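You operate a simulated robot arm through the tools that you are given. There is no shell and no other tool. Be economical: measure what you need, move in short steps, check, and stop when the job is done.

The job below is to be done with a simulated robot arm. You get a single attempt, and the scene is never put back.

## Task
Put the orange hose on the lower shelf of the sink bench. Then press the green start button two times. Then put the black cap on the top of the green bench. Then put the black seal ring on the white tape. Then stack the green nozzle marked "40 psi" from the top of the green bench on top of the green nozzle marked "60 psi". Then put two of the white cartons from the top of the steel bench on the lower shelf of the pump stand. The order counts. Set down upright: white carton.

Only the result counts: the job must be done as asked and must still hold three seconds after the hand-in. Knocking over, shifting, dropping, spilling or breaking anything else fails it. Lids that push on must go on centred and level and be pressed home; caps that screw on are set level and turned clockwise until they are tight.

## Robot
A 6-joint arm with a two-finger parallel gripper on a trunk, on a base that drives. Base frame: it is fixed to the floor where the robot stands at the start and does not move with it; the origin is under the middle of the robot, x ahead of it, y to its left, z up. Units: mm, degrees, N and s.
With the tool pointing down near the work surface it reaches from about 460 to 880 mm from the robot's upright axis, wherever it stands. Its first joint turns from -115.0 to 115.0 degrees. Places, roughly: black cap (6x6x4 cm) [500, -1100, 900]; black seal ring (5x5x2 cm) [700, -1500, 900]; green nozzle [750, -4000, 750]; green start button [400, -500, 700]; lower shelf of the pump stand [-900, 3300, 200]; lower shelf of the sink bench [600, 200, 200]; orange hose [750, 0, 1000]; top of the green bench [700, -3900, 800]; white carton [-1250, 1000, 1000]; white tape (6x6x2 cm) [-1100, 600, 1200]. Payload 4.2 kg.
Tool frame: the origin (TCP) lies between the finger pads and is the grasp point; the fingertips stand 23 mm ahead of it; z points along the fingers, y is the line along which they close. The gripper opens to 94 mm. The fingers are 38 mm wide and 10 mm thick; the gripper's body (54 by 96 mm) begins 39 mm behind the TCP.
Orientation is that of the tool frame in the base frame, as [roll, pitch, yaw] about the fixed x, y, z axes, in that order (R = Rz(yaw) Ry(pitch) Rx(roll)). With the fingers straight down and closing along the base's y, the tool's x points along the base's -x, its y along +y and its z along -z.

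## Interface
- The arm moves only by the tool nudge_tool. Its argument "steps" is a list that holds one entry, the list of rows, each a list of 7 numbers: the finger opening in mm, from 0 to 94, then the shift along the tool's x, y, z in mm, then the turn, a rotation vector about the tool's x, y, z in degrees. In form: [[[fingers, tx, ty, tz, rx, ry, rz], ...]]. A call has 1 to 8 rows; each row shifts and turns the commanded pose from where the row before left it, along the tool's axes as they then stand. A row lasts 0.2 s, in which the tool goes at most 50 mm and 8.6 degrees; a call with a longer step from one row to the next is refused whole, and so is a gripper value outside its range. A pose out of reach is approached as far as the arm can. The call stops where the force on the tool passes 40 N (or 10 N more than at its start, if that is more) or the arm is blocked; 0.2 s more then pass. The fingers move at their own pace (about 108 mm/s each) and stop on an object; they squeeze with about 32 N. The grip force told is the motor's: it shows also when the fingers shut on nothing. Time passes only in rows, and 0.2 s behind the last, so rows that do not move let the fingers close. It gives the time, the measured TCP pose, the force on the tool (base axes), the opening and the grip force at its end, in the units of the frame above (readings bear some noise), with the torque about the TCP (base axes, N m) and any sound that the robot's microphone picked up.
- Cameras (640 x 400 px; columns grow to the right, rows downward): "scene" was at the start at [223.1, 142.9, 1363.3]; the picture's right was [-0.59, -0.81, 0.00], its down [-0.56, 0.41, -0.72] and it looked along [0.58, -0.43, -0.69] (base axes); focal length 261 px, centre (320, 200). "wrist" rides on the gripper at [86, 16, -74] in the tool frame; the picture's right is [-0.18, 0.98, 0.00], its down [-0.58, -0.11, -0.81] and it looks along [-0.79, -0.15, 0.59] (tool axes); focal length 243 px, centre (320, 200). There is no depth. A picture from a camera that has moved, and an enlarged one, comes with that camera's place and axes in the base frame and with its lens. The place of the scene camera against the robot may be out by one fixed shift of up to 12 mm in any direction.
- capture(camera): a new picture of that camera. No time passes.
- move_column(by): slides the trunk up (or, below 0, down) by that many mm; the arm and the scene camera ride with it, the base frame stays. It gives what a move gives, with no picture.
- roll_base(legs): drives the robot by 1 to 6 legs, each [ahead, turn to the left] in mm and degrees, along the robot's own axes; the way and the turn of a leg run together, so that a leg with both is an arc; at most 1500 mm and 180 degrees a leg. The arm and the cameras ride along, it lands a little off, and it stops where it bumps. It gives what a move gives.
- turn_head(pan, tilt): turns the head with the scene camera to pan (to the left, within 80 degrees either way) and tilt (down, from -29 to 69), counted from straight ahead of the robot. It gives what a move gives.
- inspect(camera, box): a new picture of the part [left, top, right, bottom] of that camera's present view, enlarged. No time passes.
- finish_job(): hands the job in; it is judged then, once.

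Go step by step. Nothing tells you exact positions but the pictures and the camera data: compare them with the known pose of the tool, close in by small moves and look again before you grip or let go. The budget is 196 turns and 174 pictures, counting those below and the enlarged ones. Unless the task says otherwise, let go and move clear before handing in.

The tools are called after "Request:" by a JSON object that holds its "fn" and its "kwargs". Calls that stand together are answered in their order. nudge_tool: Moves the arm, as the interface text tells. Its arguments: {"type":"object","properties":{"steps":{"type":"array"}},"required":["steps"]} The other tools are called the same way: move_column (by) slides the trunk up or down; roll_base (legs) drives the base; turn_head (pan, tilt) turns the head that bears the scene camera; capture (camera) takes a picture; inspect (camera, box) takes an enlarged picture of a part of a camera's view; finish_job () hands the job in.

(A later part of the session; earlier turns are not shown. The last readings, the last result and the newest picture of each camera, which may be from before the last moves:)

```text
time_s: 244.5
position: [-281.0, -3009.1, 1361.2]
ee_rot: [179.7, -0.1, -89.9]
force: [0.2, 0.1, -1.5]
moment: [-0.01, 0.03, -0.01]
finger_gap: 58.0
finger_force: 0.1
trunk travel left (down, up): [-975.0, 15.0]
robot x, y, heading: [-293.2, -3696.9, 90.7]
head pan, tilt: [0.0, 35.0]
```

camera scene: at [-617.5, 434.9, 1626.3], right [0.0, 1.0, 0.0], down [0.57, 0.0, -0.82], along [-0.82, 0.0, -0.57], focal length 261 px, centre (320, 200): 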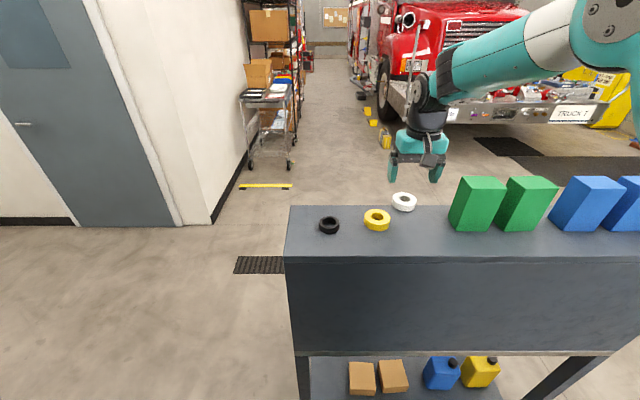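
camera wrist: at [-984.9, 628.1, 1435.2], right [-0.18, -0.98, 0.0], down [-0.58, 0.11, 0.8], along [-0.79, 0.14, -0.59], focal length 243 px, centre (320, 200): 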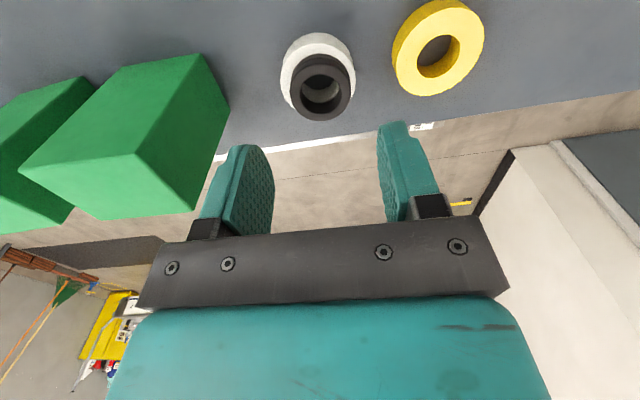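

Request:
{"fn": "roll_base", "kwargs": {"legs": [[-110, 0], [0, -90.7], [180, 0]]}}

Request:
{"fn": "move_column", "kwargs": {"by": -280}}

Request:
{"fn": "turn_head", "kwargs": {"pan": -15, "tilt": 42}}

Request:
{"fn": "capture", "kwargs": {"camera": "scene"}}

Request:
{"fn": "capture", "kwargs": {"camera": "wrist"}}

```text
time_s: 250.7
position: [581.1, -3824.3, 1360.5]
ee_rot: [179.7, -0.1, 179.5]
force: [-0.5, 0.6, -0.1]
moment: [-0.02, 0.0, 0.0]
finger_gap: 58.1
finger_force: 0.1
trunk travel left (down, up): [-975.0, 15.0]
robot x, y, heading: [-108.6, -3808.2, -0.2]
head pan, tilt: [0.0, 35.0]
```

```text
time_s: 253.5
position: [580.6, -3824.1, 1079.8]
ee_rot: [179.7, 0.0, 179.5]
force: [0.2, -0.1, 0.4]
moment: [-0.01, 0.02, 0.01]
finger_gap: 57.9
finger_force: 0.1
trunk travel left (down, up): [-695.0, 295.0]
robot x, y, heading: [-110.4, -3812.0, -0.2]
head pan, tilt: [0.0, 35.0]
```

```text
time_s: 254.3
position: [581.7, -3824.2, 1079.4]
ee_rot: [179.7, -0.1, 179.5]
force: [0.7, -0.1, -0.8]
moment: [0.01, 0.02, -0.02]
finger_gap: 58.2
finger_force: 0.1
trunk travel left (down, up): [-695.0, 295.0]
robot x, y, heading: [-105.4, -3809.7, 0.2]
head pan, tilt: [-15.0, 42.0]
```

```text
68 pictures are left
camera scene: at [131.2, -3638.4, 1335.6], right [-0.26, -0.97, 0.0], down [-0.65, 0.17, -0.74], along [0.72, -0.19, -0.67], focal length 261 px, centre (320, 200)
```

scene: 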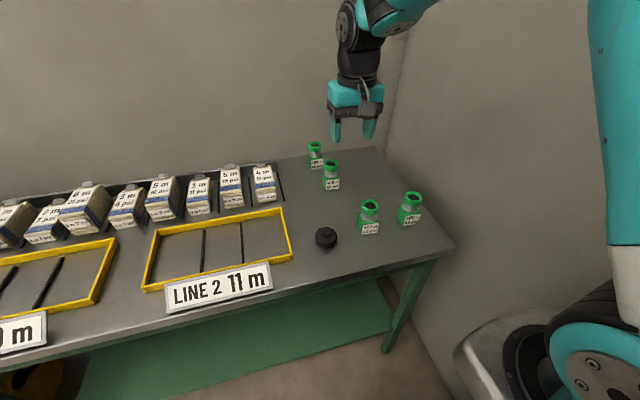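

```text
67 pictures are left
camera wrist: at [495.6, -3808.3, 1155.2], right [0.19, 0.98, 0.01], down [0.58, -0.12, 0.81], along [0.79, -0.15, -0.59], focal length 243 px, centre (320, 200)
```

wrist: 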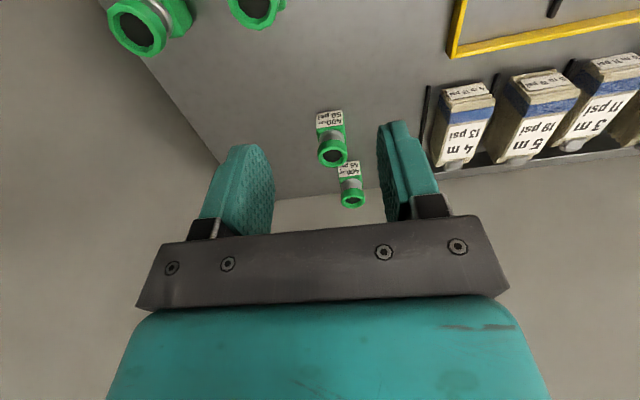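

Nozzle "40 psi" estimated at (566, -3885), "60 psi" at (560, -4006). Move above the 40 psi one.

Request:
{"fn": "nudge_tool", "kwargs": {"steps": [[[84, 7, -30, 30, 0, 0, 0], [84, 8, -31, 30, 0, 0, 0], [84, 0, 0, 45, 0, 0, 0]]]}}

Request:
{"fn": "capture", "kwargs": {"camera": "wrist"}}

Request:
{"fn": "inspect", "kwargs": {"camera": "scene", "box": [290, 110, 450, 250]}}

```text
time_s: 255.1
position: [564.3, -3883.8, 973.9]
ee_rot: [179.8, 0.0, 179.4]
force: [-0.3, 0.2, -0.1]
moment: [-0.02, -0.03, -0.03]
finger_gap: 84.2
finger_force: 0.0
trunk travel left (down, up): [-695.0, 295.0]
robot x, y, heading: [-107.1, -3806.4, -0.1]
head pan, tilt: [-15.0, 42.0]
```

```text
66 pictures are left
camera wrist: at [479.0, -3867.7, 1049.1], right [0.19, 0.98, 0.01], down [0.58, -0.12, 0.81], along [0.79, -0.15, -0.59], focal length 243 px, centre (320, 200)
```

wrist: 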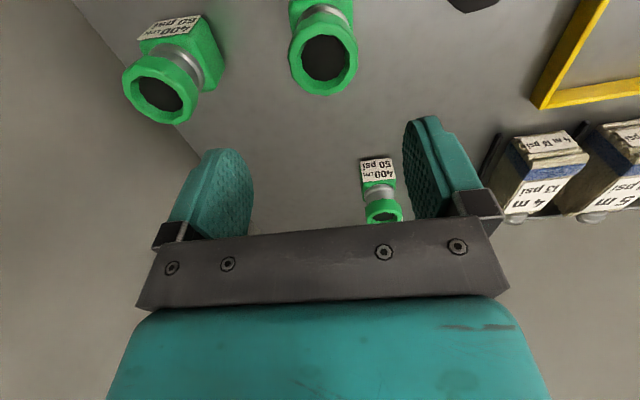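

```text
2.86 times, centred on (370, 180) of scene
camera zoom: at [130.8, -3638.4, 1335.7], right [-0.26, -0.97, 0.0], down [-0.65, 0.17, -0.74], along [0.72, -0.19, -0.67], focal length 746 px, centre (177, 257)
```

zoom: 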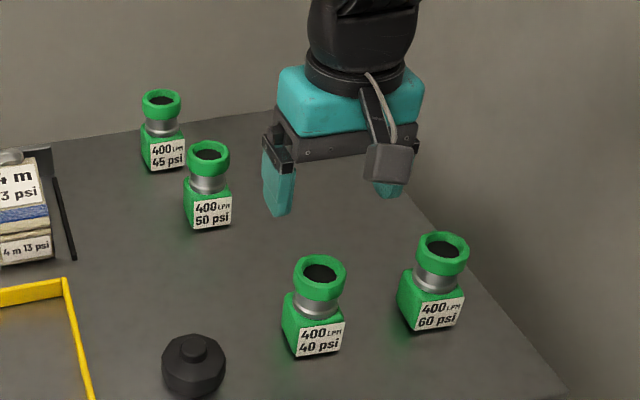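

Request:
{"fn": "nudge_tool", "kwargs": {"steps": [[[84, 5, 2, 25, 0, 0, 0], [84, 0, 0, 20, 0, 0, 0]]]}}

Request:
{"fn": "capture", "kwargs": {"camera": "wrist"}}

```text
time_s: 255.7
position: [560.2, -3882.1, 928.4]
ee_rot: [179.8, -0.1, 179.4]
force: [-0.1, -0.1, 0.6]
moment: [0.02, -0.01, 0.01]
finger_gap: 84.1
finger_force: 0.1
trunk travel left (down, up): [-695.0, 295.0]
robot x, y, heading: [-107.4, -3809.8, 0.2]
head pan, tilt: [-15.0, 42.0]
```

```text
64 pictures are left
camera wrist: at [474.9, -3866.9, 1004.1], right [0.19, 0.98, 0.01], down [0.58, -0.12, 0.81], along [0.79, -0.15, -0.59], focal length 243 px, centre (320, 200)
```

wrist: 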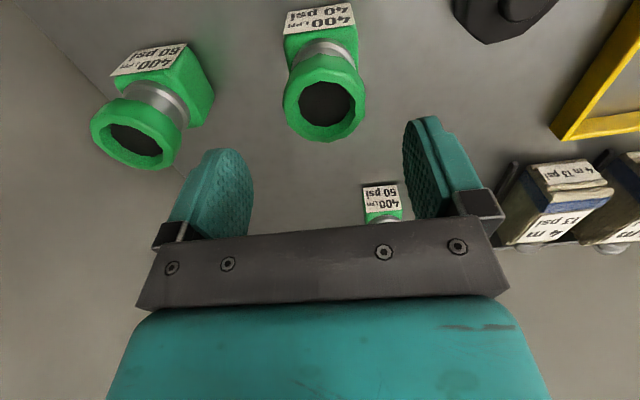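

The 40 psi nozzle's top is at (560, -3879.5, 866). Descend to grip it at z≈846.

Request:
{"fn": "nudge_tool", "kwargs": {"steps": [[[84, 0, 2.5, 30, 0, 0, 0], [84, 0, 0, 30, 0, 0, 0], [84, 0, 0, 15, 0, 0, 0], [84, 0, 0, 7, 0, 0, 0]]]}}

Request:
{"fn": "capture", "kwargs": {"camera": "wrist"}}

Request:
{"fn": "inspect", "kwargs": {"camera": "scene", "box": [310, 150, 450, 250]}}

```text
time_s: 256.7
position: [561.3, -3881.2, 849.3]
ee_rot: [179.7, 0.0, 179.5]
force: [-2.5, -0.1, 6.6]
moment: [-0.04, -0.05, 0.05]
finger_gap: 84.2
finger_force: 0.0
trunk travel left (down, up): [-695.0, 295.0]
robot x, y, heading: [-101.9, -3808.9, 0.1]
head pan, tilt: [-15.0, 42.0]
```

```text
63 pictures are left
camera wrist: at [474.1, -3864.7, 924.0], right [0.19, 0.98, 0.01], down [0.58, -0.12, 0.81], along [0.79, -0.15, -0.59], focal length 243 px, centre (320, 200)
```

wrist: 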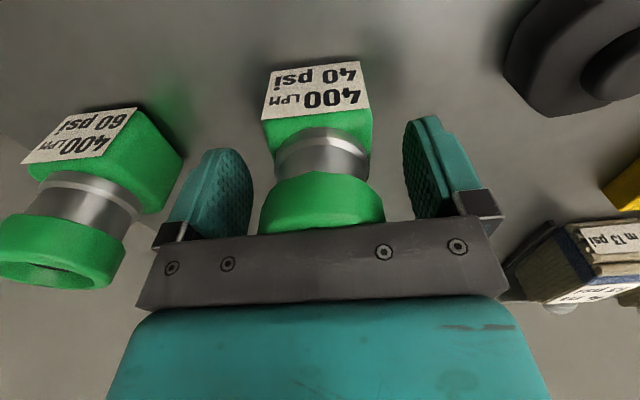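

```text
4.00 times, centred on (380, 200) of scene
camera zoom: at [130.9, -3638.4, 1335.8], right [-0.26, -0.97, 0.0], down [-0.65, 0.17, -0.74], along [0.72, -0.19, -0.67], focal length 1045 px, centre (80, 200)
```

zoom: 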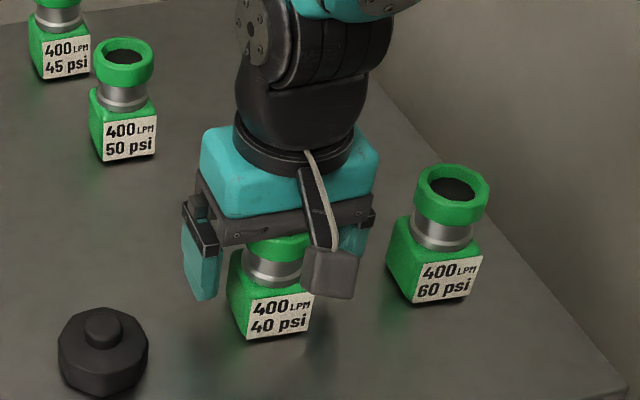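

The palm is just touching the nozzle top, so I'll raise 6 mm and close.

Request:
{"fn": "nudge_tool", "kwargs": {"steps": [[[84, 0, 0, -7, 0, 0, 0], [60, 0, 0, 0, 0, 0, 0], [40, 0, 0, 0, 0, 0, 0], [36, 0, 0, 0, 0, 0, 0], [36, 0, 0, 0, 0, 0, 0]]]}}

Request:
{"fn": "capture", "kwargs": {"camera": "wrist"}}

```text
time_s: 257.9
position: [560.7, -3879.4, 855.2]
ee_rot: [179.7, -0.1, 179.5]
force: [0.0, -0.2, -0.3]
moment: [-0.03, 0.04, -0.02]
finger_gap: 45.6
finger_force: 32.4
trunk travel left (down, up): [-695.0, 295.0]
robot x, y, heading: [-105.9, -3807.2, -0.1]
head pan, tilt: [-15.0, 42.0]
```

```text
61 pictures are left
camera wrist: at [473.9, -3864.3, 930.1], right [0.19, 0.98, 0.01], down [0.58, -0.12, 0.8], along [0.79, -0.15, -0.59], focal length 243 px, centre (320, 200)
```

wrist: 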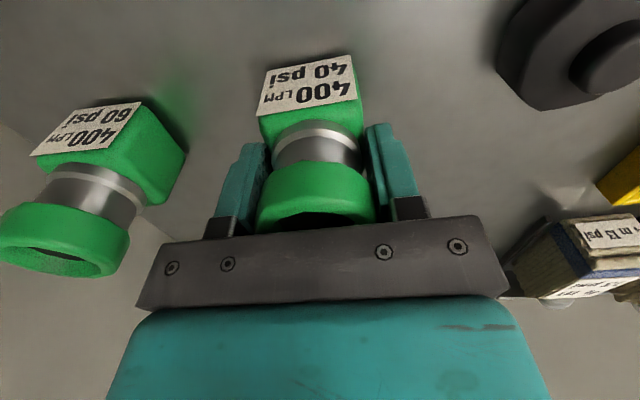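

Gripped on its collar. Lift and look.

Request:
{"fn": "nudge_tool", "kwargs": {"steps": [[[36, 0, 0, -5, 0, 0, 0], [36, 0, 0, -25, 0, 0, 0], [36, 0, 0, -45, 0, 0, 0], [36, 0, 0, -45, 0, 0, 0], [36, 0, 0, -25, 0, 0, 0]]]}}

Request:
{"fn": "capture", "kwargs": {"camera": "wrist"}}

Request:
{"fn": "inspect", "kwargs": {"camera": "scene", "box": [310, 110, 450, 250]}}

```text
time_s: 259.1
position: [560.2, -3880.0, 1000.2]
ee_rot: [179.7, 0.0, 179.5]
force: [1.2, -0.6, -2.0]
moment: [-0.01, 0.0, 0.02]
finger_gap: 45.6
finger_force: 31.7
trunk travel left (down, up): [-695.0, 295.0]
robot x, y, heading: [-102.7, -3806.0, 0.1]
head pan, tilt: [-15.0, 42.0]
```

```text
60 pictures are left
camera wrist: at [474.5, -3863.8, 1076.2], right [0.19, 0.98, 0.0], down [0.58, -0.12, 0.8], along [0.79, -0.15, -0.59], focal length 243 px, centre (320, 200)
```

wrist: 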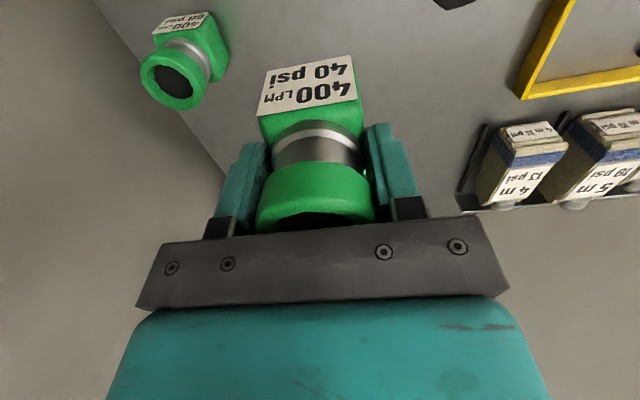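

```text
2.86 times, centred on (380, 180) of scene
camera zoom: at [131.5, -3638.4, 1335.5], right [-0.26, -0.97, 0.0], down [-0.65, 0.17, -0.74], along [0.72, -0.19, -0.67], focal length 746 px, centre (149, 257)
```

zoom: 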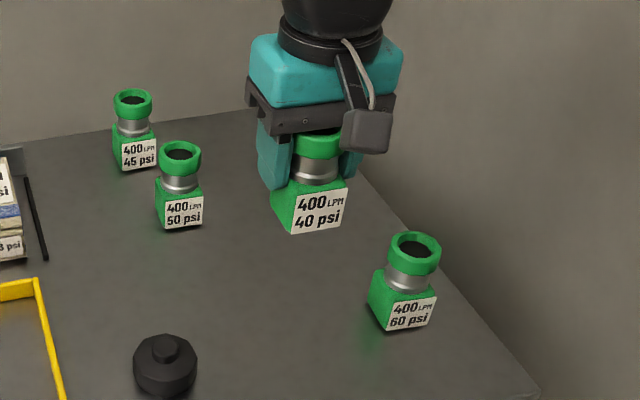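

The nozzles are about 90 mm tall (top z≈888); the 60 psi one is offset about (+4, -119) from where the 40 psi one stood. Move over it and check.

Request:
{"fn": "nudge_tool", "kwargs": {"steps": [[[36, -1, -40, 0, 0, 0, 0], [36, -1, -40, 0, 0, 0, 0], [36, -1, -39, 0, 0, 0, 0]]]}}

Request:
{"fn": "capture", "kwargs": {"camera": "wrist"}}

Request:
{"fn": "inspect", "kwargs": {"camera": "scene", "box": [330, 110, 470, 240]}}

```text
time_s: 259.9
position: [562.6, -3997.6, 1000.0]
ee_rot: [179.8, 0.0, 179.7]
force: [0.2, 0.9, -2.0]
moment: [-0.02, -0.04, 0.02]
finger_gap: 45.4
finger_force: 31.8
trunk travel left (down, up): [-695.0, 295.0]
robot x, y, heading: [-108.0, -3808.6, -0.0]
head pan, tilt: [-15.0, 42.0]
```

```text
58 pictures are left
camera wrist: at [477.2, -3981.4, 1075.3], right [0.19, 0.98, 0.01], down [0.58, -0.12, 0.81], along [0.79, -0.15, -0.59], focal length 243 px, centre (320, 200)
```

wrist: 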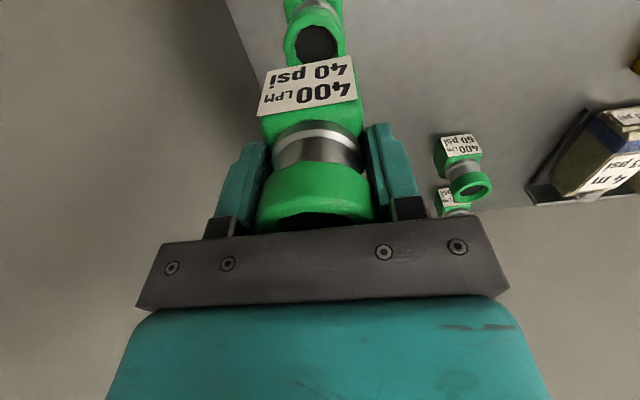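

```text
3.08 times, centred on (400, 175) of scene
camera zoom: at [131.2, -3638.0, 1335.5], right [-0.26, -0.97, 0.0], down [-0.65, 0.17, -0.74], along [0.72, -0.19, -0.67], focal length 804 px, centre (74, 277)
```

zoom: 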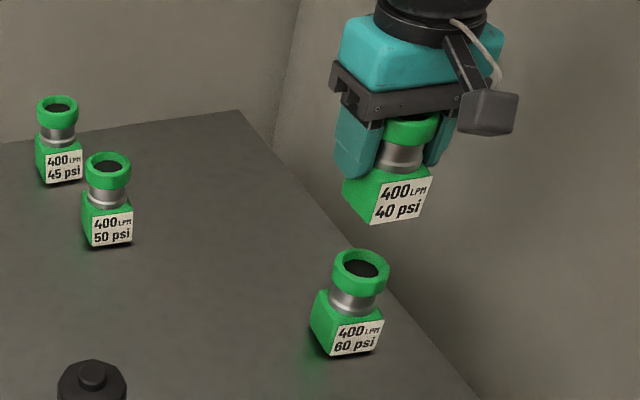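

The wrist view puts the 60 psi nozzle at (545, -3997), aligned in y; shift x by -2.5 mm and lower.

Request:
{"fn": "nudge_tool", "kwargs": {"steps": [[[36, 2.5, 0, 15, 0, 0, 0], [36, 0, 0, 15, 0, 0, 0], [36, 0, 0, 12, 0, 0, 0]]]}}

Request:
{"fn": "capture", "kwargs": {"camera": "wrist"}}

Request:
{"fn": "inspect", "kwargs": {"camera": "scene", "box": [360, 130, 460, 230]}}

```text
time_s: 260.7
position: [559.9, -3996.6, 957.2]
ee_rot: [179.7, -0.1, 179.6]
force: [0.3, 0.2, -1.8]
moment: [0.02, -0.02, 0.02]
finger_gap: 45.5
finger_force: 31.3
trunk travel left (down, up): [-695.0, 295.0]
robot x, y, heading: [-106.9, -3809.7, 0.0]
head pan, tilt: [-15.0, 42.0]
```

```text
56 pictures are left
camera wrist: at [474.3, -3981.4, 1032.6], right [0.19, 0.98, 0.01], down [0.58, -0.12, 0.81], along [0.79, -0.15, -0.59], focal length 243 px, centre (320, 200)
```

wrist: 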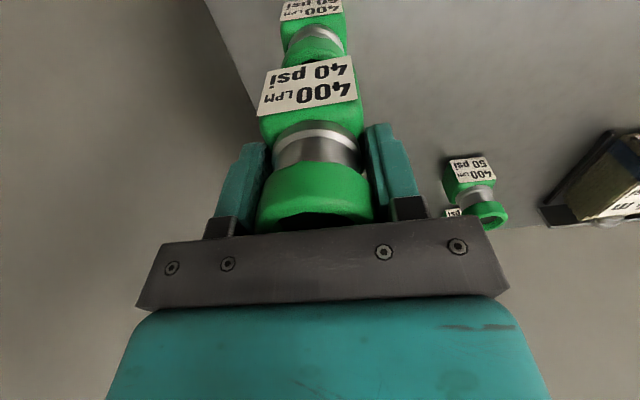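

```text
4.00 times, centred on (410, 180) of scene
camera zoom: at [131.2, -3638.5, 1335.6], right [-0.26, -0.97, 0.0], down [-0.65, 0.17, -0.74], along [0.72, -0.19, -0.67], focal length 1045 px, centre (-40, 280)
```

zoom: 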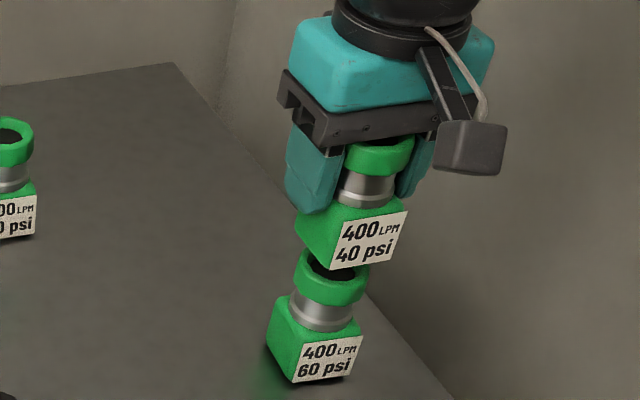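

Alignment looks good from both cameras. Lower in 2 mm steps until contact.

Request:
{"fn": "nudge_tool", "kwargs": {"steps": [[[36, 0, 0, 4, 0, 0, 0], [36, 0, 0, 2, 0, 0, 0], [36, 0, 0, 2, 0, 0, 0], [36, 0, 0, 2, 0, 0, 0]]]}}

```text
time_s: 261.7
position: [560.4, -3998.4, 947.5]
ee_rot: [179.7, 0.0, 179.5]
force: [-0.4, 0.1, -1.8]
moment: [-0.01, -0.02, 0.01]
finger_gap: 45.7
finger_force: 31.8
trunk travel left (down, up): [-695.0, 295.0]
robot x, y, heading: [-106.8, -3808.9, 0.1]
head pan, tilt: [-15.0, 42.0]
```

Request:
{"fn": "nudge_tool", "kwargs": {"steps": [[[36, 0, 0, 1.5, 0, 0, 0], [36, 0, 0, 1.5, 0, 0, 0], [36, 0, 0, 0, 0, 0, 0]]]}}

Request:
{"fn": "inspect", "kwargs": {"camera": "scene", "box": [360, 130, 460, 230]}}

```text
time_s: 262.5
position: [560.8, -3998.2, 944.1]
ee_rot: [179.7, -0.1, 179.5]
force: [0.4, 0.1, -0.7]
moment: [0.01, -0.02, 0.01]
finger_gap: 45.7
finger_force: 31.8
trunk travel left (down, up): [-695.0, 295.0]
robot x, y, heading: [-103.2, -3808.9, -0.1]
head pan, tilt: [-15.0, 42.0]
```

```text
4.00 times, centred on (410, 180) of scene
camera zoom: at [131.3, -3638.5, 1335.6], right [-0.26, -0.97, 0.0], down [-0.65, 0.17, -0.74], along [0.72, -0.19, -0.67], focal length 1045 px, centre (-40, 280)
```

zoom: 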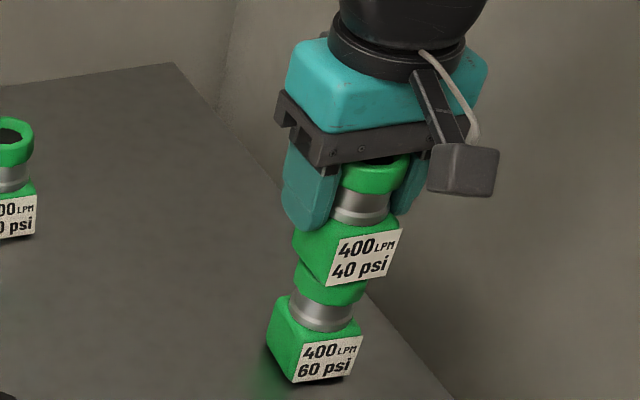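

Request:
{"fn": "nudge_tool", "kwargs": {"steps": [[[36, 0, 0, 1.5, 0, 0, 0], [36, 0, 0, 0, 0, 0, 0]]]}}

```text
time_s: 263.1
position: [559.6, -3998.8, 943.7]
ee_rot: [179.7, 0.0, 179.4]
force: [-1.1, 0.8, 2.1]
moment: [-0.02, 0.11, -0.04]
finger_gap: 45.6
finger_force: 32.0
trunk travel left (down, up): [-695.0, 295.0]
robot x, y, heading: [-109.9, -3808.5, -0.1]
head pan, tilt: [-15.0, 42.0]
```

Contact. Open slowly.

Request:
{"fn": "nudge_tool", "kwargs": {"steps": [[[44, 0, 0, 0, 0, 0, 0], [48, 0, 0, 0, 0, 0, 0], [52, 0, 0, 0, 0, 0, 0], [60, 0, 0, 0, 0, 0, 0], [70, 0, 0, 0, 0, 0, 0], [74, 0, 0, 0, 0, 0, 0]]]}}

Request:
{"fn": "inspect", "kwargs": {"camera": "scene", "box": [360, 130, 460, 230]}}

```text
time_s: 264.5
position: [561.4, -3998.5, 942.5]
ee_rot: [179.7, -0.1, 179.5]
force: [-0.1, 0.6, -0.4]
moment: [0.0, -0.04, 0.0]
finger_gap: 73.7
finger_force: 0.2
trunk travel left (down, up): [-695.0, 295.0]
robot x, y, heading: [-106.3, -3808.5, -0.1]
head pan, tilt: [-15.0, 42.0]
```

```text
4.00 times, centred on (410, 180) of scene
camera zoom: at [131.2, -3638.4, 1335.6], right [-0.26, -0.97, 0.0], down [-0.65, 0.17, -0.74], along [0.72, -0.19, -0.67], focal length 1045 px, centre (-40, 280)
```

zoom: 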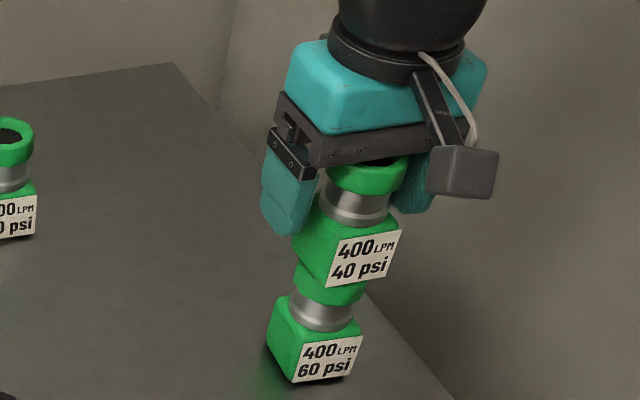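

Request:
{"fn": "nudge_tool", "kwargs": {"steps": [[[74, 0, 0, -10, 0, 0, 0], [74, 0, 0, -30, 0, 0, 0], [74, 0, 0, -45, 0, 0, 0], [74, 0, 0, -45, 0, 0, 0], [74, 0, 0, -20, 0, 0, 0]]]}}

Request:
{"fn": "inspect", "kwargs": {"camera": "scene", "box": [330, 110, 470, 240]}}

Request:
{"fn": "capture", "kwargs": {"camera": "wrist"}}

```text
time_s: 265.7
position: [560.8, -3999.6, 1091.1]
ee_rot: [179.8, -0.2, 179.6]
force: [0.4, 0.7, -0.2]
moment: [0.02, 0.0, -0.03]
finger_gap: 74.0
finger_force: 0.1
trunk travel left (down, up): [-695.0, 295.0]
robot x, y, heading: [-103.5, -3808.3, 0.0]
head pan, tilt: [-15.0, 42.0]
```

```text
3.08 times, centred on (400, 175) of scene
camera zoom: at [131.4, -3638.5, 1335.5], right [-0.26, -0.97, 0.0], down [-0.65, 0.17, -0.74], along [0.72, -0.19, -0.67], focal length 804 px, centre (74, 277)
```

zoom: 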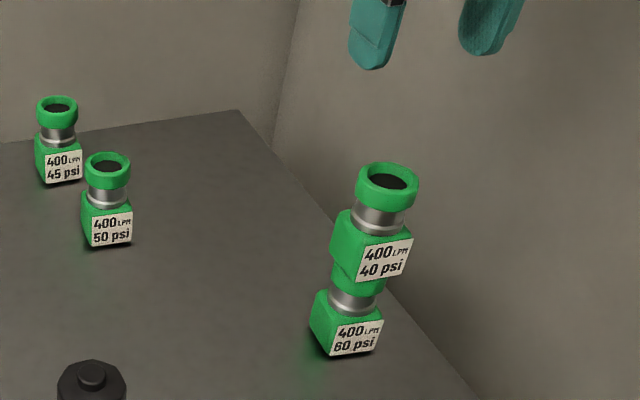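

```text
51 pictures are left
camera wrist: at [474.7, -3983.4, 1167.1], right [0.19, 0.98, 0.01], down [0.58, -0.12, 0.8], along [0.79, -0.15, -0.59], focal length 243 px, centre (320, 200)
```

wrist: 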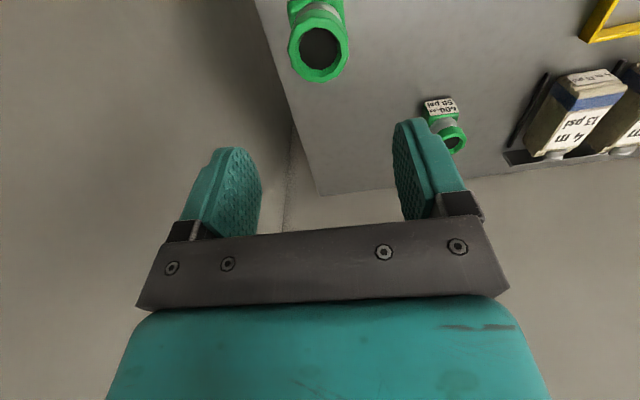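

The nozzles are stacked. Now the cartons: I'll drive around the steel bench to its west side, taking a look before closing in.

Request:
{"fn": "roll_base", "kwargs": {"legs": [[-600, 0], [0, 90], [1500, 0], [1500, 0], [560, 0], [0, 90]]}}

Request:
{"fn": "move_column", "kwargs": {"by": 200}}

Request:
{"fn": "turn_head", "kwargs": {"pan": -20, "tilt": 25}}

Request:
{"fn": "capture", "kwargs": {"camera": "scene"}}

```text
time_s: 291.4
position: [-917.3, 413.1, 1091.5]
ee_rot: [-179.7, -0.6, -62.5]
force: [7.5, -3.3, 1.2]
moment: [0.32, 0.76, 0.18]
finger_gap: 74.1
finger_force: 0.0
trunk travel left (down, up): [-695.0, 295.0]
robot x, y, heading: [-762.7, -263.1, 119.7]
head pan, tilt: [-15.0, 42.0]
stopped in leg 6: the force on the tool passed its limit at 126 N (the readings are from after the stop); the commanded pose is now the measured one
```

```text
time_s: 293.5
position: [-919.1, 412.3, 1291.6]
ee_rot: [-179.7, -0.5, -62.5]
force: [-1.5, 0.6, 1.0]
moment: [-0.03, -0.01, -0.02]
finger_gap: 74.0
finger_force: 0.1
trunk travel left (down, up): [-895.0, 95.0]
robot x, y, heading: [-760.9, -264.3, 119.7]
head pan, tilt: [-15.0, 42.0]
```

```text
time_s: 294.3
position: [-918.5, 412.6, 1290.7]
ee_rot: [-179.6, -0.5, -62.5]
force: [-0.3, 0.2, 0.5]
moment: [-0.03, 0.01, 0.02]
finger_gap: 74.2
finger_force: 0.1
trunk travel left (down, up): [-895.0, 95.0]
robot x, y, heading: [-760.3, -259.9, 120.0]
head pan, tilt: [-20.0, 25.0]
```

```text
50 pictures are left
camera scene: at [-1016.8, -139.4, 1561.8], right [0.98, 0.17, 0.0], down [0.07, -0.42, -0.91], along [-0.16, 0.89, -0.42], focal length 261 px, centre (320, 200)
```

scene: 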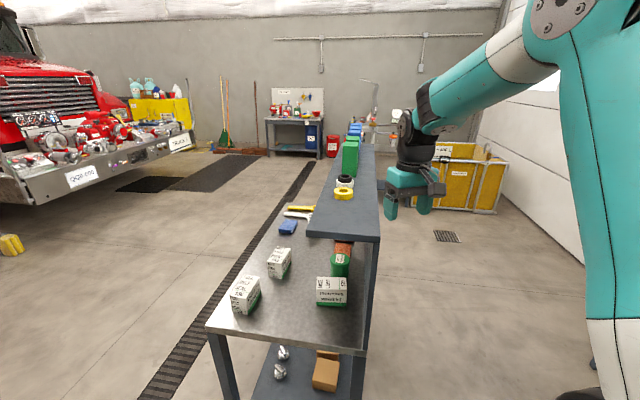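

The arm brushed the bench's back panel while turning. I'll check the ring on the tape and see the cartons.

Request:
{"fn": "inspect", "kwargs": {"camera": "scene", "box": [200, 130, 400, 345]}}

```text
1.86 times, centred on (300, 238) of scene
camera zoom: at [-1016.8, -139.4, 1561.8], right [0.98, 0.17, 0.0], down [0.07, -0.42, -0.91], along [-0.16, 0.89, -0.42], focal length 486 px, centre (357, 130)
```

zoom: 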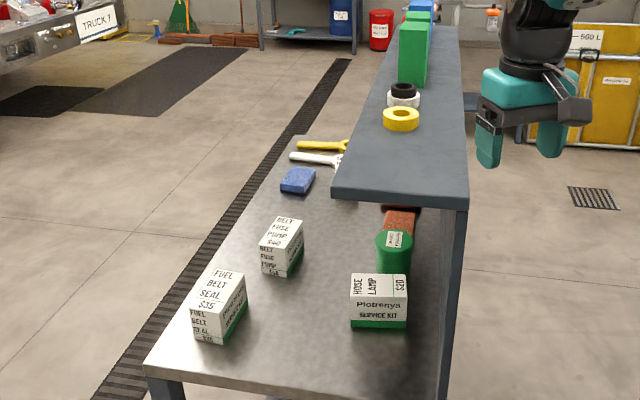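

The ring is still on the tape. Cartons "FUEL BELT SEAL" (≈-1334, 411) and "BELT FUSE PUMP" (≈-1284, 574) are reachable from the bench's south end. I'll back away and reposition there.

Request:
{"fn": "roll_base", "kwargs": {"legs": [[-320, 0], [0, 60], [800, 0], [0, -90]]}}

Request:
{"fn": "turn_head", "kwargs": {"pan": 0, "tilt": 38}}

Request:
{"fn": "capture", "kwargs": {"camera": "scene"}}

```text
time_s: 306.9
position: [-1200.6, 115.9, 1291.9]
ee_rot: [-179.6, -0.5, -92.8]
force: [0.4, 0.4, 0.5]
moment: [0.01, 0.04, -0.01]
finger_gap: 73.9
finger_force: 0.1
trunk travel left (down, up): [-895.0, 95.0]
robot x, y, heading: [-1402.6, -546.0, 89.8]
head pan, tilt: [-20.0, 25.0]
```

```text
time_s: 307.7
position: [-1199.5, 116.3, 1291.4]
ee_rot: [-179.6, -0.5, -92.8]
force: [0.6, 0.8, -0.3]
moment: [-0.04, 0.0, -0.02]
finger_gap: 74.3
finger_force: 0.1
trunk travel left (down, up): [-895.0, 95.0]
robot x, y, heading: [-1404.6, -546.1, 89.8]
head pan, tilt: [0.0, 38.0]
```

```text
48 pictures are left
camera scene: at [-1592.5, -309.6, 1541.6], right [1.0, -0.01, 0.0], down [0.0, -0.62, -0.79], along [0.01, 0.79, -0.62], focal length 261 px, centre (320, 200)
```

scene: 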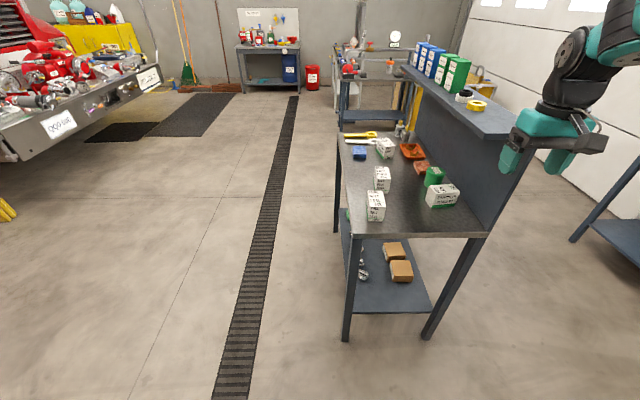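

Cartons triangulate to A (-1376, 484, top≈930) and B (-1318, 665). First move the arm sideways, then drive forward over A.

Request:
{"fn": "nudge_tool", "kwargs": {"steps": [[[94, 0, 44, 0, 0, 0, -2.8], [94, 0, 44, 0, 0, 0, 0], [94, 0, 44, 0, 0, 0, 0], [94, 0, 44, 0, 0, 0, 0]]]}}

Request:
{"fn": "roll_base", "kwargs": {"legs": [[350, 0]]}}

Request:
{"fn": "nudge_tool", "kwargs": {"steps": [[[94, 0, 0, 45, 0, 0, 0], [94, 0, 0, 45, 0, 0, 0], [94, 0, 0, 45, 0, 0, 0], [94, 0, 0, 45, 0, 0, 0]]]}}

Request:
{"fn": "capture", "kwargs": {"camera": "wrist"}}

Request:
{"fn": "capture", "kwargs": {"camera": "scene"}}

```text
time_s: 308.7
position: [-1376.2, 120.8, 1289.2]
ee_rot: [-179.7, -0.5, -90.1]
force: [-0.5, 0.5, -0.8]
moment: [0.0, -0.01, 0.01]
finger_gap: 94.2
finger_force: 0.0
trunk travel left (down, up): [-895.0, 95.0]
robot x, y, heading: [-1402.5, -544.5, 89.7]
head pan, tilt: [0.0, 38.0]
```

```text
time_s: 311.0
position: [-1373.9, 467.0, 1290.4]
ee_rot: [-179.6, -0.7, -90.1]
force: [0.2, -0.1, -0.1]
moment: [-0.01, -0.01, -0.04]
finger_gap: 94.0
finger_force: 0.1
trunk travel left (down, up): [-895.0, 95.0]
robot x, y, heading: [-1402.5, -198.2, 89.4]
head pan, tilt: [0.0, 38.0]
```

```text
time_s: 312.0
position: [-1370.9, 465.2, 1109.5]
ee_rot: [-179.7, -0.4, -90.1]
force: [0.1, 0.1, -0.1]
moment: [0.02, 0.01, 0.0]
finger_gap: 94.1
finger_force: 0.2
trunk travel left (down, up): [-895.0, 95.0]
robot x, y, heading: [-1398.1, -200.2, 89.6]
head pan, tilt: [0.0, 38.0]
```

```text
47 pictures are left
camera wrist: at [-1386.8, 378.3, 1185.7], right [-0.98, 0.19, -0.01], down [0.1, 0.59, 0.8], along [0.15, 0.79, -0.6], focal length 243 px, centre (320, 200)
```

wrist: 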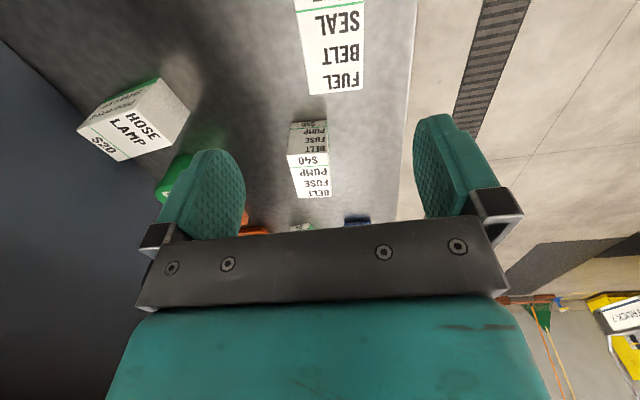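

```text
46 pictures are left
camera scene: at [-1590.0, 37.5, 1541.7], right [1.0, -0.01, 0.0], down [0.0, -0.62, -0.79], along [0.01, 0.79, -0.62], focal length 261 px, centre (320, 200)
```

scene: 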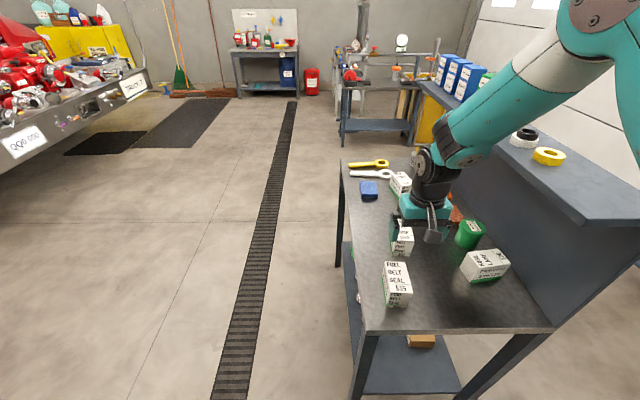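

Request:
{"fn": "nudge_tool", "kwargs": {"steps": [[[94, -19, 6, 30, 0, 0, 0], [94, 0, 0, 40, 0, 0, 0], [94, 0, 0, 40, 0, 0, 0]]]}}

Request:
{"fn": "capture", "kwargs": {"camera": "wrist"}}

Request:
{"fn": "inspect", "kwargs": {"camera": "scene", "box": [340, 180, 500, 320]}}

```text
time_s: 312.8
position: [-1379.9, 485.7, 997.8]
ee_rot: [-179.7, -0.5, -90.1]
force: [0.1, 0.5, 0.2]
moment: [0.05, -0.03, 0.0]
finger_gap: 94.2
finger_force: 0.0
trunk travel left (down, up): [-895.0, 95.0]
robot x, y, heading: [-1402.4, -199.5, 89.6]
head pan, tilt: [0.0, 38.0]
```

```text
45 pictures are left
camera wrist: at [-1395.7, 398.4, 1074.8], right [-0.98, 0.19, -0.01], down [0.1, 0.59, 0.8], along [0.15, 0.79, -0.6], focal length 243 px, centre (320, 200)
```

wrist: 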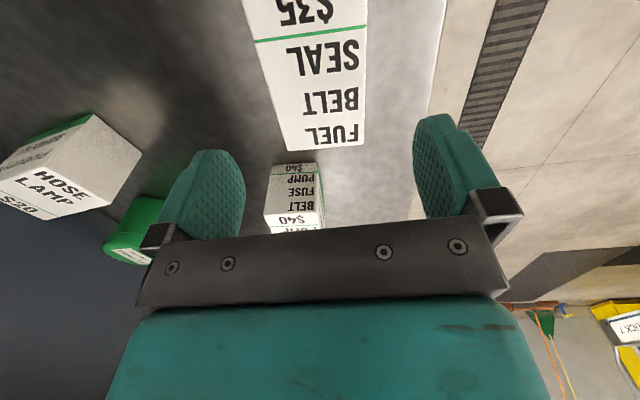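

```text
2.86 times, centred on (420, 250) of scene
camera zoom: at [-1590.0, 37.6, 1541.7], right [1.0, -0.01, 0.0], down [0.0, -0.62, -0.79], along [0.01, 0.79, -0.62], focal length 746 px, centre (34, 57)
```

zoom: 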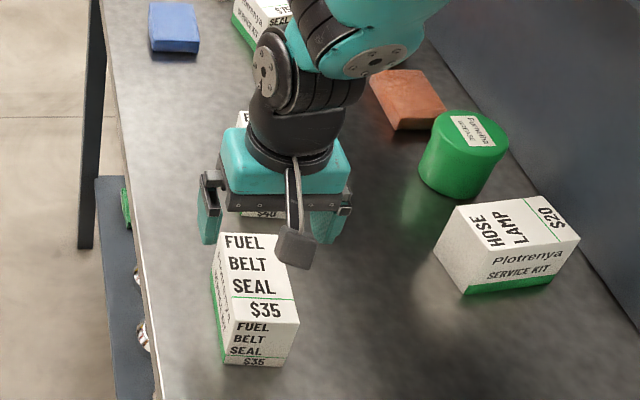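

Carton A's top spans y 425–523 and x ≈-1377±32, top z≈930, turned about 4°. Align and descend to grip at its middle.

Request:
{"fn": "nudge_tool", "kwargs": {"steps": [[[94, 12, -3, 20, 0, 0, 4], [94, 0, 0, 30, 0, 0, 0], [94, 0, 0, 25, 0, 0, 0]]]}}

Request:
{"fn": "capture", "kwargs": {"camera": "wrist"}}

```text
time_s: 313.6
position: [-1374.7, 470.4, 923.9]
ee_rot: [-179.6, -0.5, -94.1]
force: [0.9, -0.2, 0.1]
moment: [0.01, 0.0, -0.02]
finger_gap: 94.2
finger_force: 0.2
trunk travel left (down, up): [-895.0, 95.0]
robot x, y, heading: [-1401.3, -199.5, 89.6]
head pan, tilt: [0.0, 38.0]
```

```text
43 pictures are left
camera wrist: at [-1398.0, 385.3, 998.7], right [-0.97, 0.25, -0.01], down [0.15, 0.58, 0.8], along [0.21, 0.77, -0.6], focal length 243 px, centre (320, 200)
```

wrist: 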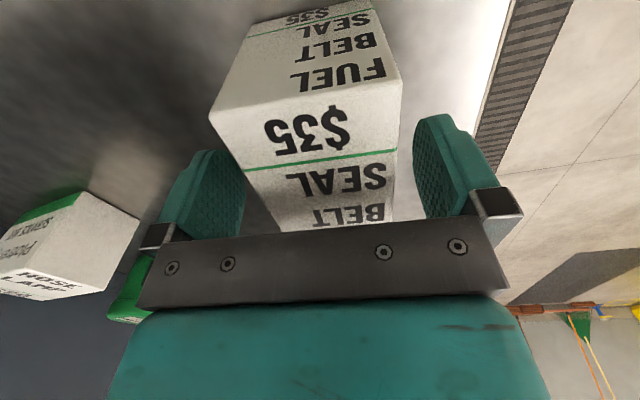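

Request:
{"fn": "nudge_tool", "kwargs": {"steps": [[[94, 0, 0, 12, 0, 0, 0], [94, 0, 0, 10, 0, 0, 0], [70, 0, 0, 0, 0, 0, 0], [56, 0, 0, 0, 0, 0, 0], [52, 0, 0, 0, 0, 0, 0], [52, 0, 0, 0, 0, 0, 0]]]}}

Request:
{"fn": "nudge_tool", "kwargs": {"steps": [[[52, 0, 0, -5, 0, 0, 0], [52, 0, 0, -15, 0, 0, 0], [52, 0, 0, -40, 0, 0, 0], [52, 0, 0, -45, 0, 0, 0], [52, 0, 0, -45, 0, 0, 0]]]}}

Request:
{"fn": "capture", "kwargs": {"camera": "scene"}}

```text
time_s: 315.0
position: [-1374.7, 469.1, 901.7]
ee_rot: [-179.5, -0.5, -94.2]
force: [-0.1, -0.4, 0.0]
moment: [0.11, 0.05, 0.04]
finger_gap: 57.9
finger_force: 32.3
trunk travel left (down, up): [-895.0, 95.0]
robot x, y, heading: [-1402.7, -198.0, 89.7]
head pan, tilt: [0.0, 38.0]
```

```text
time_s: 316.2
position: [-1373.2, 470.9, 1054.0]
ee_rot: [-179.6, -0.6, -94.0]
force: [0.3, 0.3, -3.3]
moment: [-0.01, 0.0, -0.02]
finger_gap: 57.9
finger_force: 32.0
trunk travel left (down, up): [-895.0, 95.0]
robot x, y, heading: [-1407.3, -194.8, 89.5]
head pan, tilt: [0.0, 38.0]
```

```text
42 pictures are left
camera scene: at [-1590.0, 38.7, 1541.3], right [1.0, -0.01, 0.0], down [0.0, -0.62, -0.79], along [0.01, 0.79, -0.62], focal length 261 px, centre (320, 200)
```

scene: 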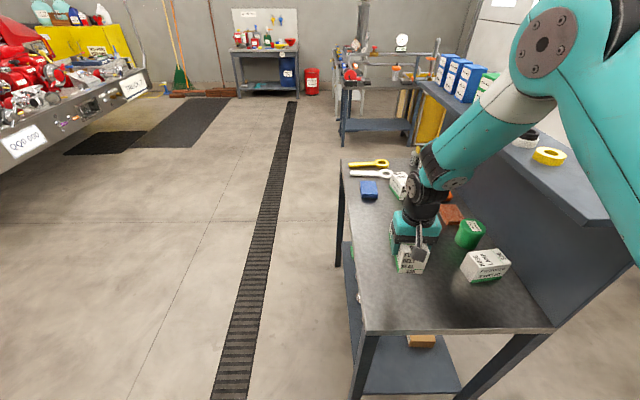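

Carton A is held. The pump stand is seen further north (lower shelf about x -1250..-450, y 3170..3600). Drive round the bench's west side.

Request:
{"fn": "roll_base", "kwargs": {"legs": [[-350, 0], [0, 90], [750, 0], [0, -90], [1420, 0], [1400, 0]]}}

Request:
{"fn": "turn_head", "kwargs": {"pan": -50, "tilt": 25}}

Request:
{"fn": "capture", "kwargs": {"camera": "scene"}}

```text
time_s: 327.6
position: [-2684.8, -218.7, 1052.9]
ee_rot: [-179.7, -0.5, -32.3]
force: [-0.4, -2.5, -2.5]
moment: [0.05, -0.04, 0.01]
finger_gap: 57.6
finger_force: 32.4
trunk travel left (down, up): [-895.0, 95.0]
robot x, y, heading: [-2106.9, -556.2, 157.9]
head pan, tilt: [0.0, 38.0]
stopped in leg 4: the robot was blocked; the commanded pose is now the measured one
```

```text
time_s: 328.7
position: [-2685.6, -218.3, 1054.0]
ee_rot: [-179.6, -0.7, -32.4]
force: [-0.2, 0.0, -2.5]
moment: [0.01, -0.03, -0.01]
finger_gap: 58.1
finger_force: 31.4
trunk travel left (down, up): [-895.0, 95.0]
robot x, y, heading: [-2105.3, -552.6, 157.7]
head pan, tilt: [-50.0, 25.0]
```

```text
41 pictures are left
camera scene: at [-2344.3, -592.2, 1561.8], right [0.95, 0.31, 0.0], down [0.13, -0.4, -0.91], along [-0.28, 0.86, -0.42], focal length 261 px, centre (320, 200)
```

scene: 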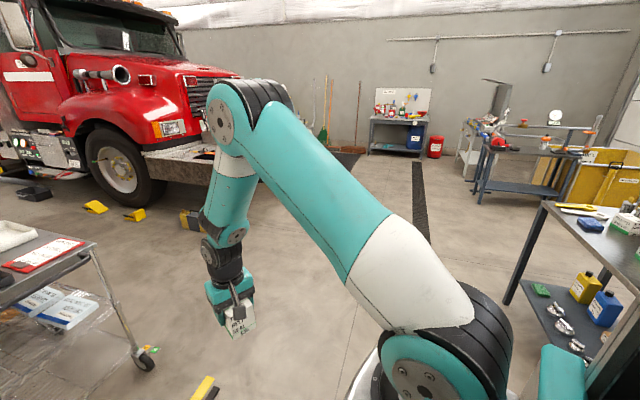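

The base bumped (wall corner) while turning. I'll reverse a little, then finish the turn.

Request:
{"fn": "roll_base", "kwargs": {"legs": [[-250, 0], [0, -68]]}}

Request:
{"fn": "capture", "kwargs": {"camera": "scene"}}

```text
time_s: 333.5
position: [-1791.5, 16.4, 1054.1]
ee_rot: [-179.6, -0.6, -99.2]
force: [-0.2, -0.4, -2.2]
moment: [0.01, -0.04, -0.02]
finger_gap: 58.0
finger_force: 31.7
trunk travel left (down, up): [-895.0, 95.0]
robot x, y, heading: [-1871.4, -648.1, 91.3]
head pan, tilt: [-50.0, 25.0]
```

```text
40 pictures are left
camera scene: at [-1994.1, -442.7, 1561.8], right [0.66, -0.75, 0.0], down [-0.32, -0.28, -0.91], along [0.68, 0.6, -0.42], focal length 261 px, centre (320, 200)
```

scene: 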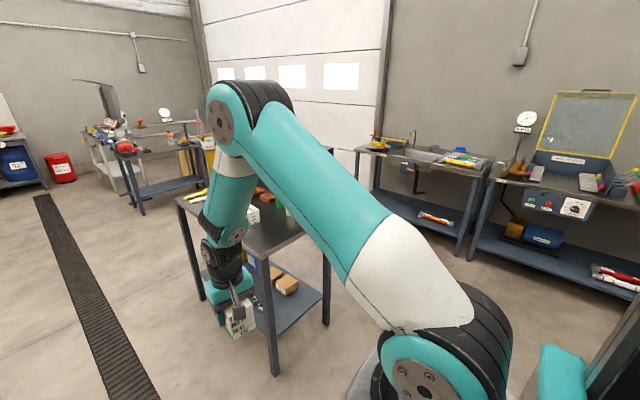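

Request:
{"fn": "roll_base", "kwargs": {"legs": [[400, 15], [400, -15], [1400, 0], [730, 0], [0, -91]]}}

Request:
{"fn": "turn_head", "kwargs": {"pan": 45, "tilt": 30}}

Request:
{"fn": "capture", "kwargs": {"camera": "scene"}}

```text
time_s: 352.1
position: [-1373.4, 2167.6, 1054.9]
ee_rot: [-179.7, -0.6, 169.2]
force: [0.1, 0.3, -3.4]
moment: [0.0, 0.02, 0.01]
finger_gap: 57.8
finger_force: 31.8
trunk travel left (down, up): [-895.0, 95.0]
robot x, y, heading: [-2034.7, 2260.4, -0.4]
head pan, tilt: [-50.0, 25.0]
```

```text
time_s: 353.8
position: [-1372.0, 2167.9, 1053.9]
ee_rot: [-179.7, -0.6, 169.2]
force: [0.6, -0.4, -2.3]
moment: [-0.01, 0.03, 0.0]
finger_gap: 57.9
finger_force: 32.2
trunk travel left (down, up): [-895.0, 95.0]
robot x, y, heading: [-2032.9, 2266.7, -0.7]
head pan, tilt: [45.0, 30.0]
```

```text
39 pictures are left
camera scene: at [-1810.1, 2520.0, 1553.9], right [0.7, -0.71, 0.0], down [-0.36, -0.35, -0.87], along [0.62, 0.61, -0.5], focal length 261 px, centre (320, 200)
```

scene: 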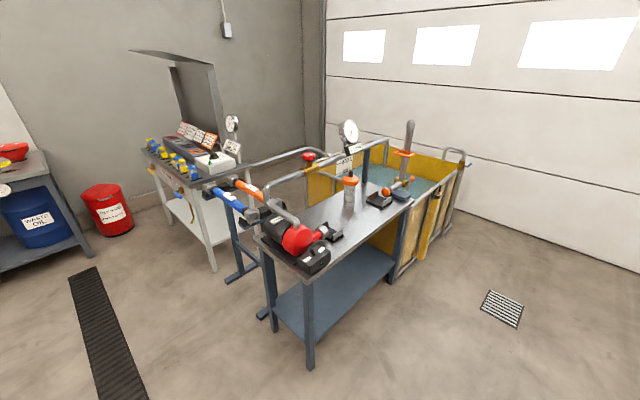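

The pump stand's lower shelf is free; front edge y≈3125, x from -1280 to -405, shelf height roughly 230–300. Drive in front of it and lower.

Request:
{"fn": "roll_base", "kwargs": {"legs": [[940, 0], [0, 90.6]]}}

Request:
{"fn": "nudge_tool", "kwargs": {"steps": [[[52, 0, 0, -45, 0, 0, 0], [52, 0, 0, -45, 0, 0, 0], [52, 0, 0, -45, 0, 0, 0], [52, 0, 0, -45, 0, 0, 0], [52, 0, 0, -37, 0, 0, 0]]]}}

Request:
{"fn": "move_column", "kwargs": {"by": -400}}

Request:
{"fn": "move_column", "kwargs": {"by": -400}}

Request:
{"fn": "turn_head", "kwargs": {"pan": -5, "tilt": 20}}

Request:
{"fn": "capture", "kwargs": {"camera": "scene"}}

```text
time_s: 362.5
position: [-987.8, 2918.6, 1054.1]
ee_rot: [-179.7, -0.5, -101.2]
force: [0.2, 0.9, -3.9]
moment: [-0.05, -0.01, 0.02]
finger_gap: 58.2
finger_force: 31.7
trunk travel left (down, up): [-895.0, 95.0]
robot x, y, heading: [-1087.6, 2259.4, 89.0]
head pan, tilt: [45.0, 30.0]
```

```text
time_s: 363.7
position: [-987.9, 2919.3, 1271.4]
ee_rot: [-179.7, -0.7, -101.2]
force: [-0.3, -0.1, -4.1]
moment: [-0.04, 0.01, 0.04]
finger_gap: 57.9
finger_force: 31.5
trunk travel left (down, up): [-895.0, 95.0]
robot x, y, heading: [-1093.0, 2258.5, 89.0]
head pan, tilt: [45.0, 30.0]
```

```text
time_s: 367.6
position: [-988.4, 2919.3, 871.6]
ee_rot: [-179.8, -0.6, -101.3]
force: [0.2, 0.4, -2.6]
moment: [0.01, -0.03, 0.0]
finger_gap: 58.1
finger_force: 31.6
trunk travel left (down, up): [-495.0, 495.0]
robot x, y, heading: [-1089.3, 2258.2, 88.9]
head pan, tilt: [45.0, 30.0]
```

```text
time_s: 371.4
position: [-987.1, 2919.4, 470.4]
ee_rot: [-179.6, -0.7, -101.3]
force: [0.4, 0.1, -2.4]
moment: [-0.02, 0.01, 0.01]
finger_gap: 58.0
finger_force: 32.0
trunk travel left (down, up): [-95.0, 895.0]
robot x, y, heading: [-1092.7, 2254.3, 89.1]
head pan, tilt: [45.0, 30.0]
```

```text
time_s: 372.6
position: [-987.4, 2919.6, 471.5]
ee_rot: [-179.7, -0.6, -101.3]
force: [-0.3, 0.1, -3.6]
moment: [0.02, -0.03, 0.01]
finger_gap: 58.0
finger_force: 31.8
trunk travel left (down, up): [-95.0, 895.0]
robot x, y, heading: [-1094.0, 2257.2, 89.2]
head pan, tilt: [-5.0, 20.0]
```

```text
38 pictures are left
camera scene: at [-1269.9, 2502.6, 769.9], right [0.99, -0.1, 0.0], down [-0.04, -0.34, -0.94], along [0.1, 0.93, -0.34], focal length 261 px, centre (320, 200)
```

scene: 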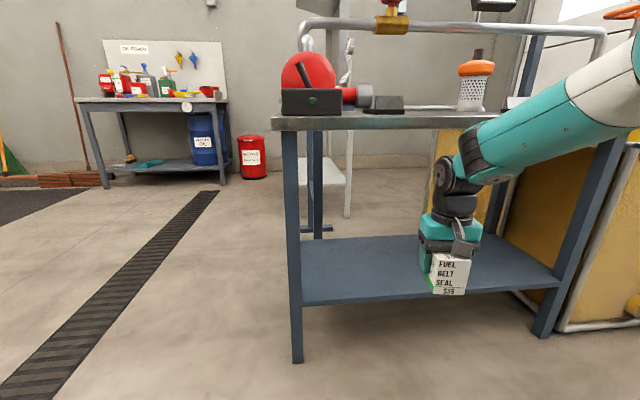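

Shelf top z≈225, the stand's top underside ≈715. I'll lower fully and extend the arm so the elbow drops before driving in.

Request:
{"fn": "move_column", "kwargs": {"by": -90}}

Request:
{"fn": "nudge_tool", "kwargs": {"steps": [[[52, 0, 0, 0, 0, 0, -8], [52, 0, 0, 0, 0, 0, -3], [52, -32, 0, 15, 0, 0, 0], [52, -32, 0, 15, 0, 0, 0], [52, -32, 0, 15, 0, 0, 0], [52, -32, 0, 10, 0, 0, 0]]]}}

Request:
{"fn": "capture", "kwargs": {"camera": "scene"}}

```text
time_s: 373.8
position: [-987.7, 2919.4, 380.9]
ee_rot: [-179.7, -0.6, -101.3]
force: [-0.5, 0.3, -3.4]
moment: [-0.02, 0.01, -0.02]
finger_gap: 57.8
finger_force: 32.0
trunk travel left (down, up): [-5.0, 985.0]
robot x, y, heading: [-1091.4, 2259.0, 89.1]
head pan, tilt: [-5.0, 20.0]
```

```text
time_s: 375.2
position: [-985.9, 3047.4, 326.6]
ee_rot: [-179.9, -0.5, -90.3]
force: [0.4, -0.1, -3.0]
moment: [-0.03, 0.0, 0.02]
finger_gap: 58.0
finger_force: 32.2
trunk travel left (down, up): [-5.0, 985.0]
robot x, y, heading: [-1094.3, 2254.7, 89.0]
head pan, tilt: [-5.0, 20.0]
```

```text
37 pictures are left
camera scene: at [-1269.8, 2502.5, 680.0], right [0.99, -0.1, 0.0], down [-0.04, -0.34, -0.94], along [0.1, 0.93, -0.34], focal length 261 px, centre (320, 200)
```

scene: 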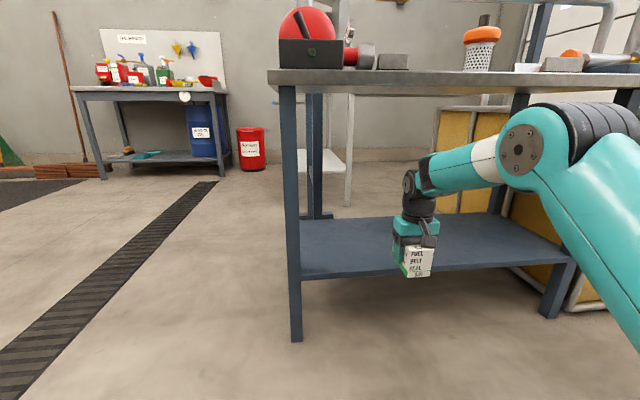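

The elbow stays outside the stand. Drive forward 180 mm.

Request:
{"fn": "roll_base", "kwargs": {"legs": [[180, 0]]}}

Request:
{"fn": "nudge_tool", "kwargs": {"steps": [[[52, 0, 0, 15, 0, 0, 0], [52, 0, 0, 12, 0, 0, 0], [52, 0, 0, 8, 0, 0, 0]]]}}

Request:
{"fn": "capture", "kwargs": {"camera": "scene"}}

```text
time_s: 376.7
position: [-982.3, 3230.2, 325.8]
ee_rot: [-179.8, -0.7, -90.3]
force: [0.0, 0.1, -3.4]
moment: [-0.03, -0.04, 0.01]
finger_gap: 57.9
finger_force: 32.0
trunk travel left (down, up): [-5.0, 985.0]
robot x, y, heading: [-1086.0, 2441.8, 89.2]
head pan, tilt: [-5.0, 20.0]
```

```text
time_s: 377.5
position: [-982.0, 3229.5, 291.3]
ee_rot: [-179.8, -0.6, -90.2]
force: [-0.3, 0.3, -3.2]
moment: [0.0, -0.02, 0.02]
finger_gap: 58.0
finger_force: 32.2
trunk travel left (down, up): [-5.0, 985.0]
robot x, y, heading: [-1087.7, 2440.0, 88.9]
head pan, tilt: [-5.0, 20.0]
```

```text
36 pictures are left
camera scene: at [-1266.8, 2686.0, 679.9], right [0.99, -0.1, 0.0], down [-0.04, -0.34, -0.94], along [0.1, 0.93, -0.34], focal length 261 px, centre (320, 200)
```

scene: 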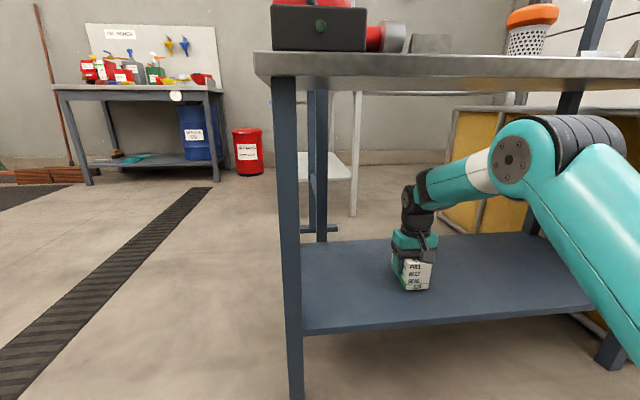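

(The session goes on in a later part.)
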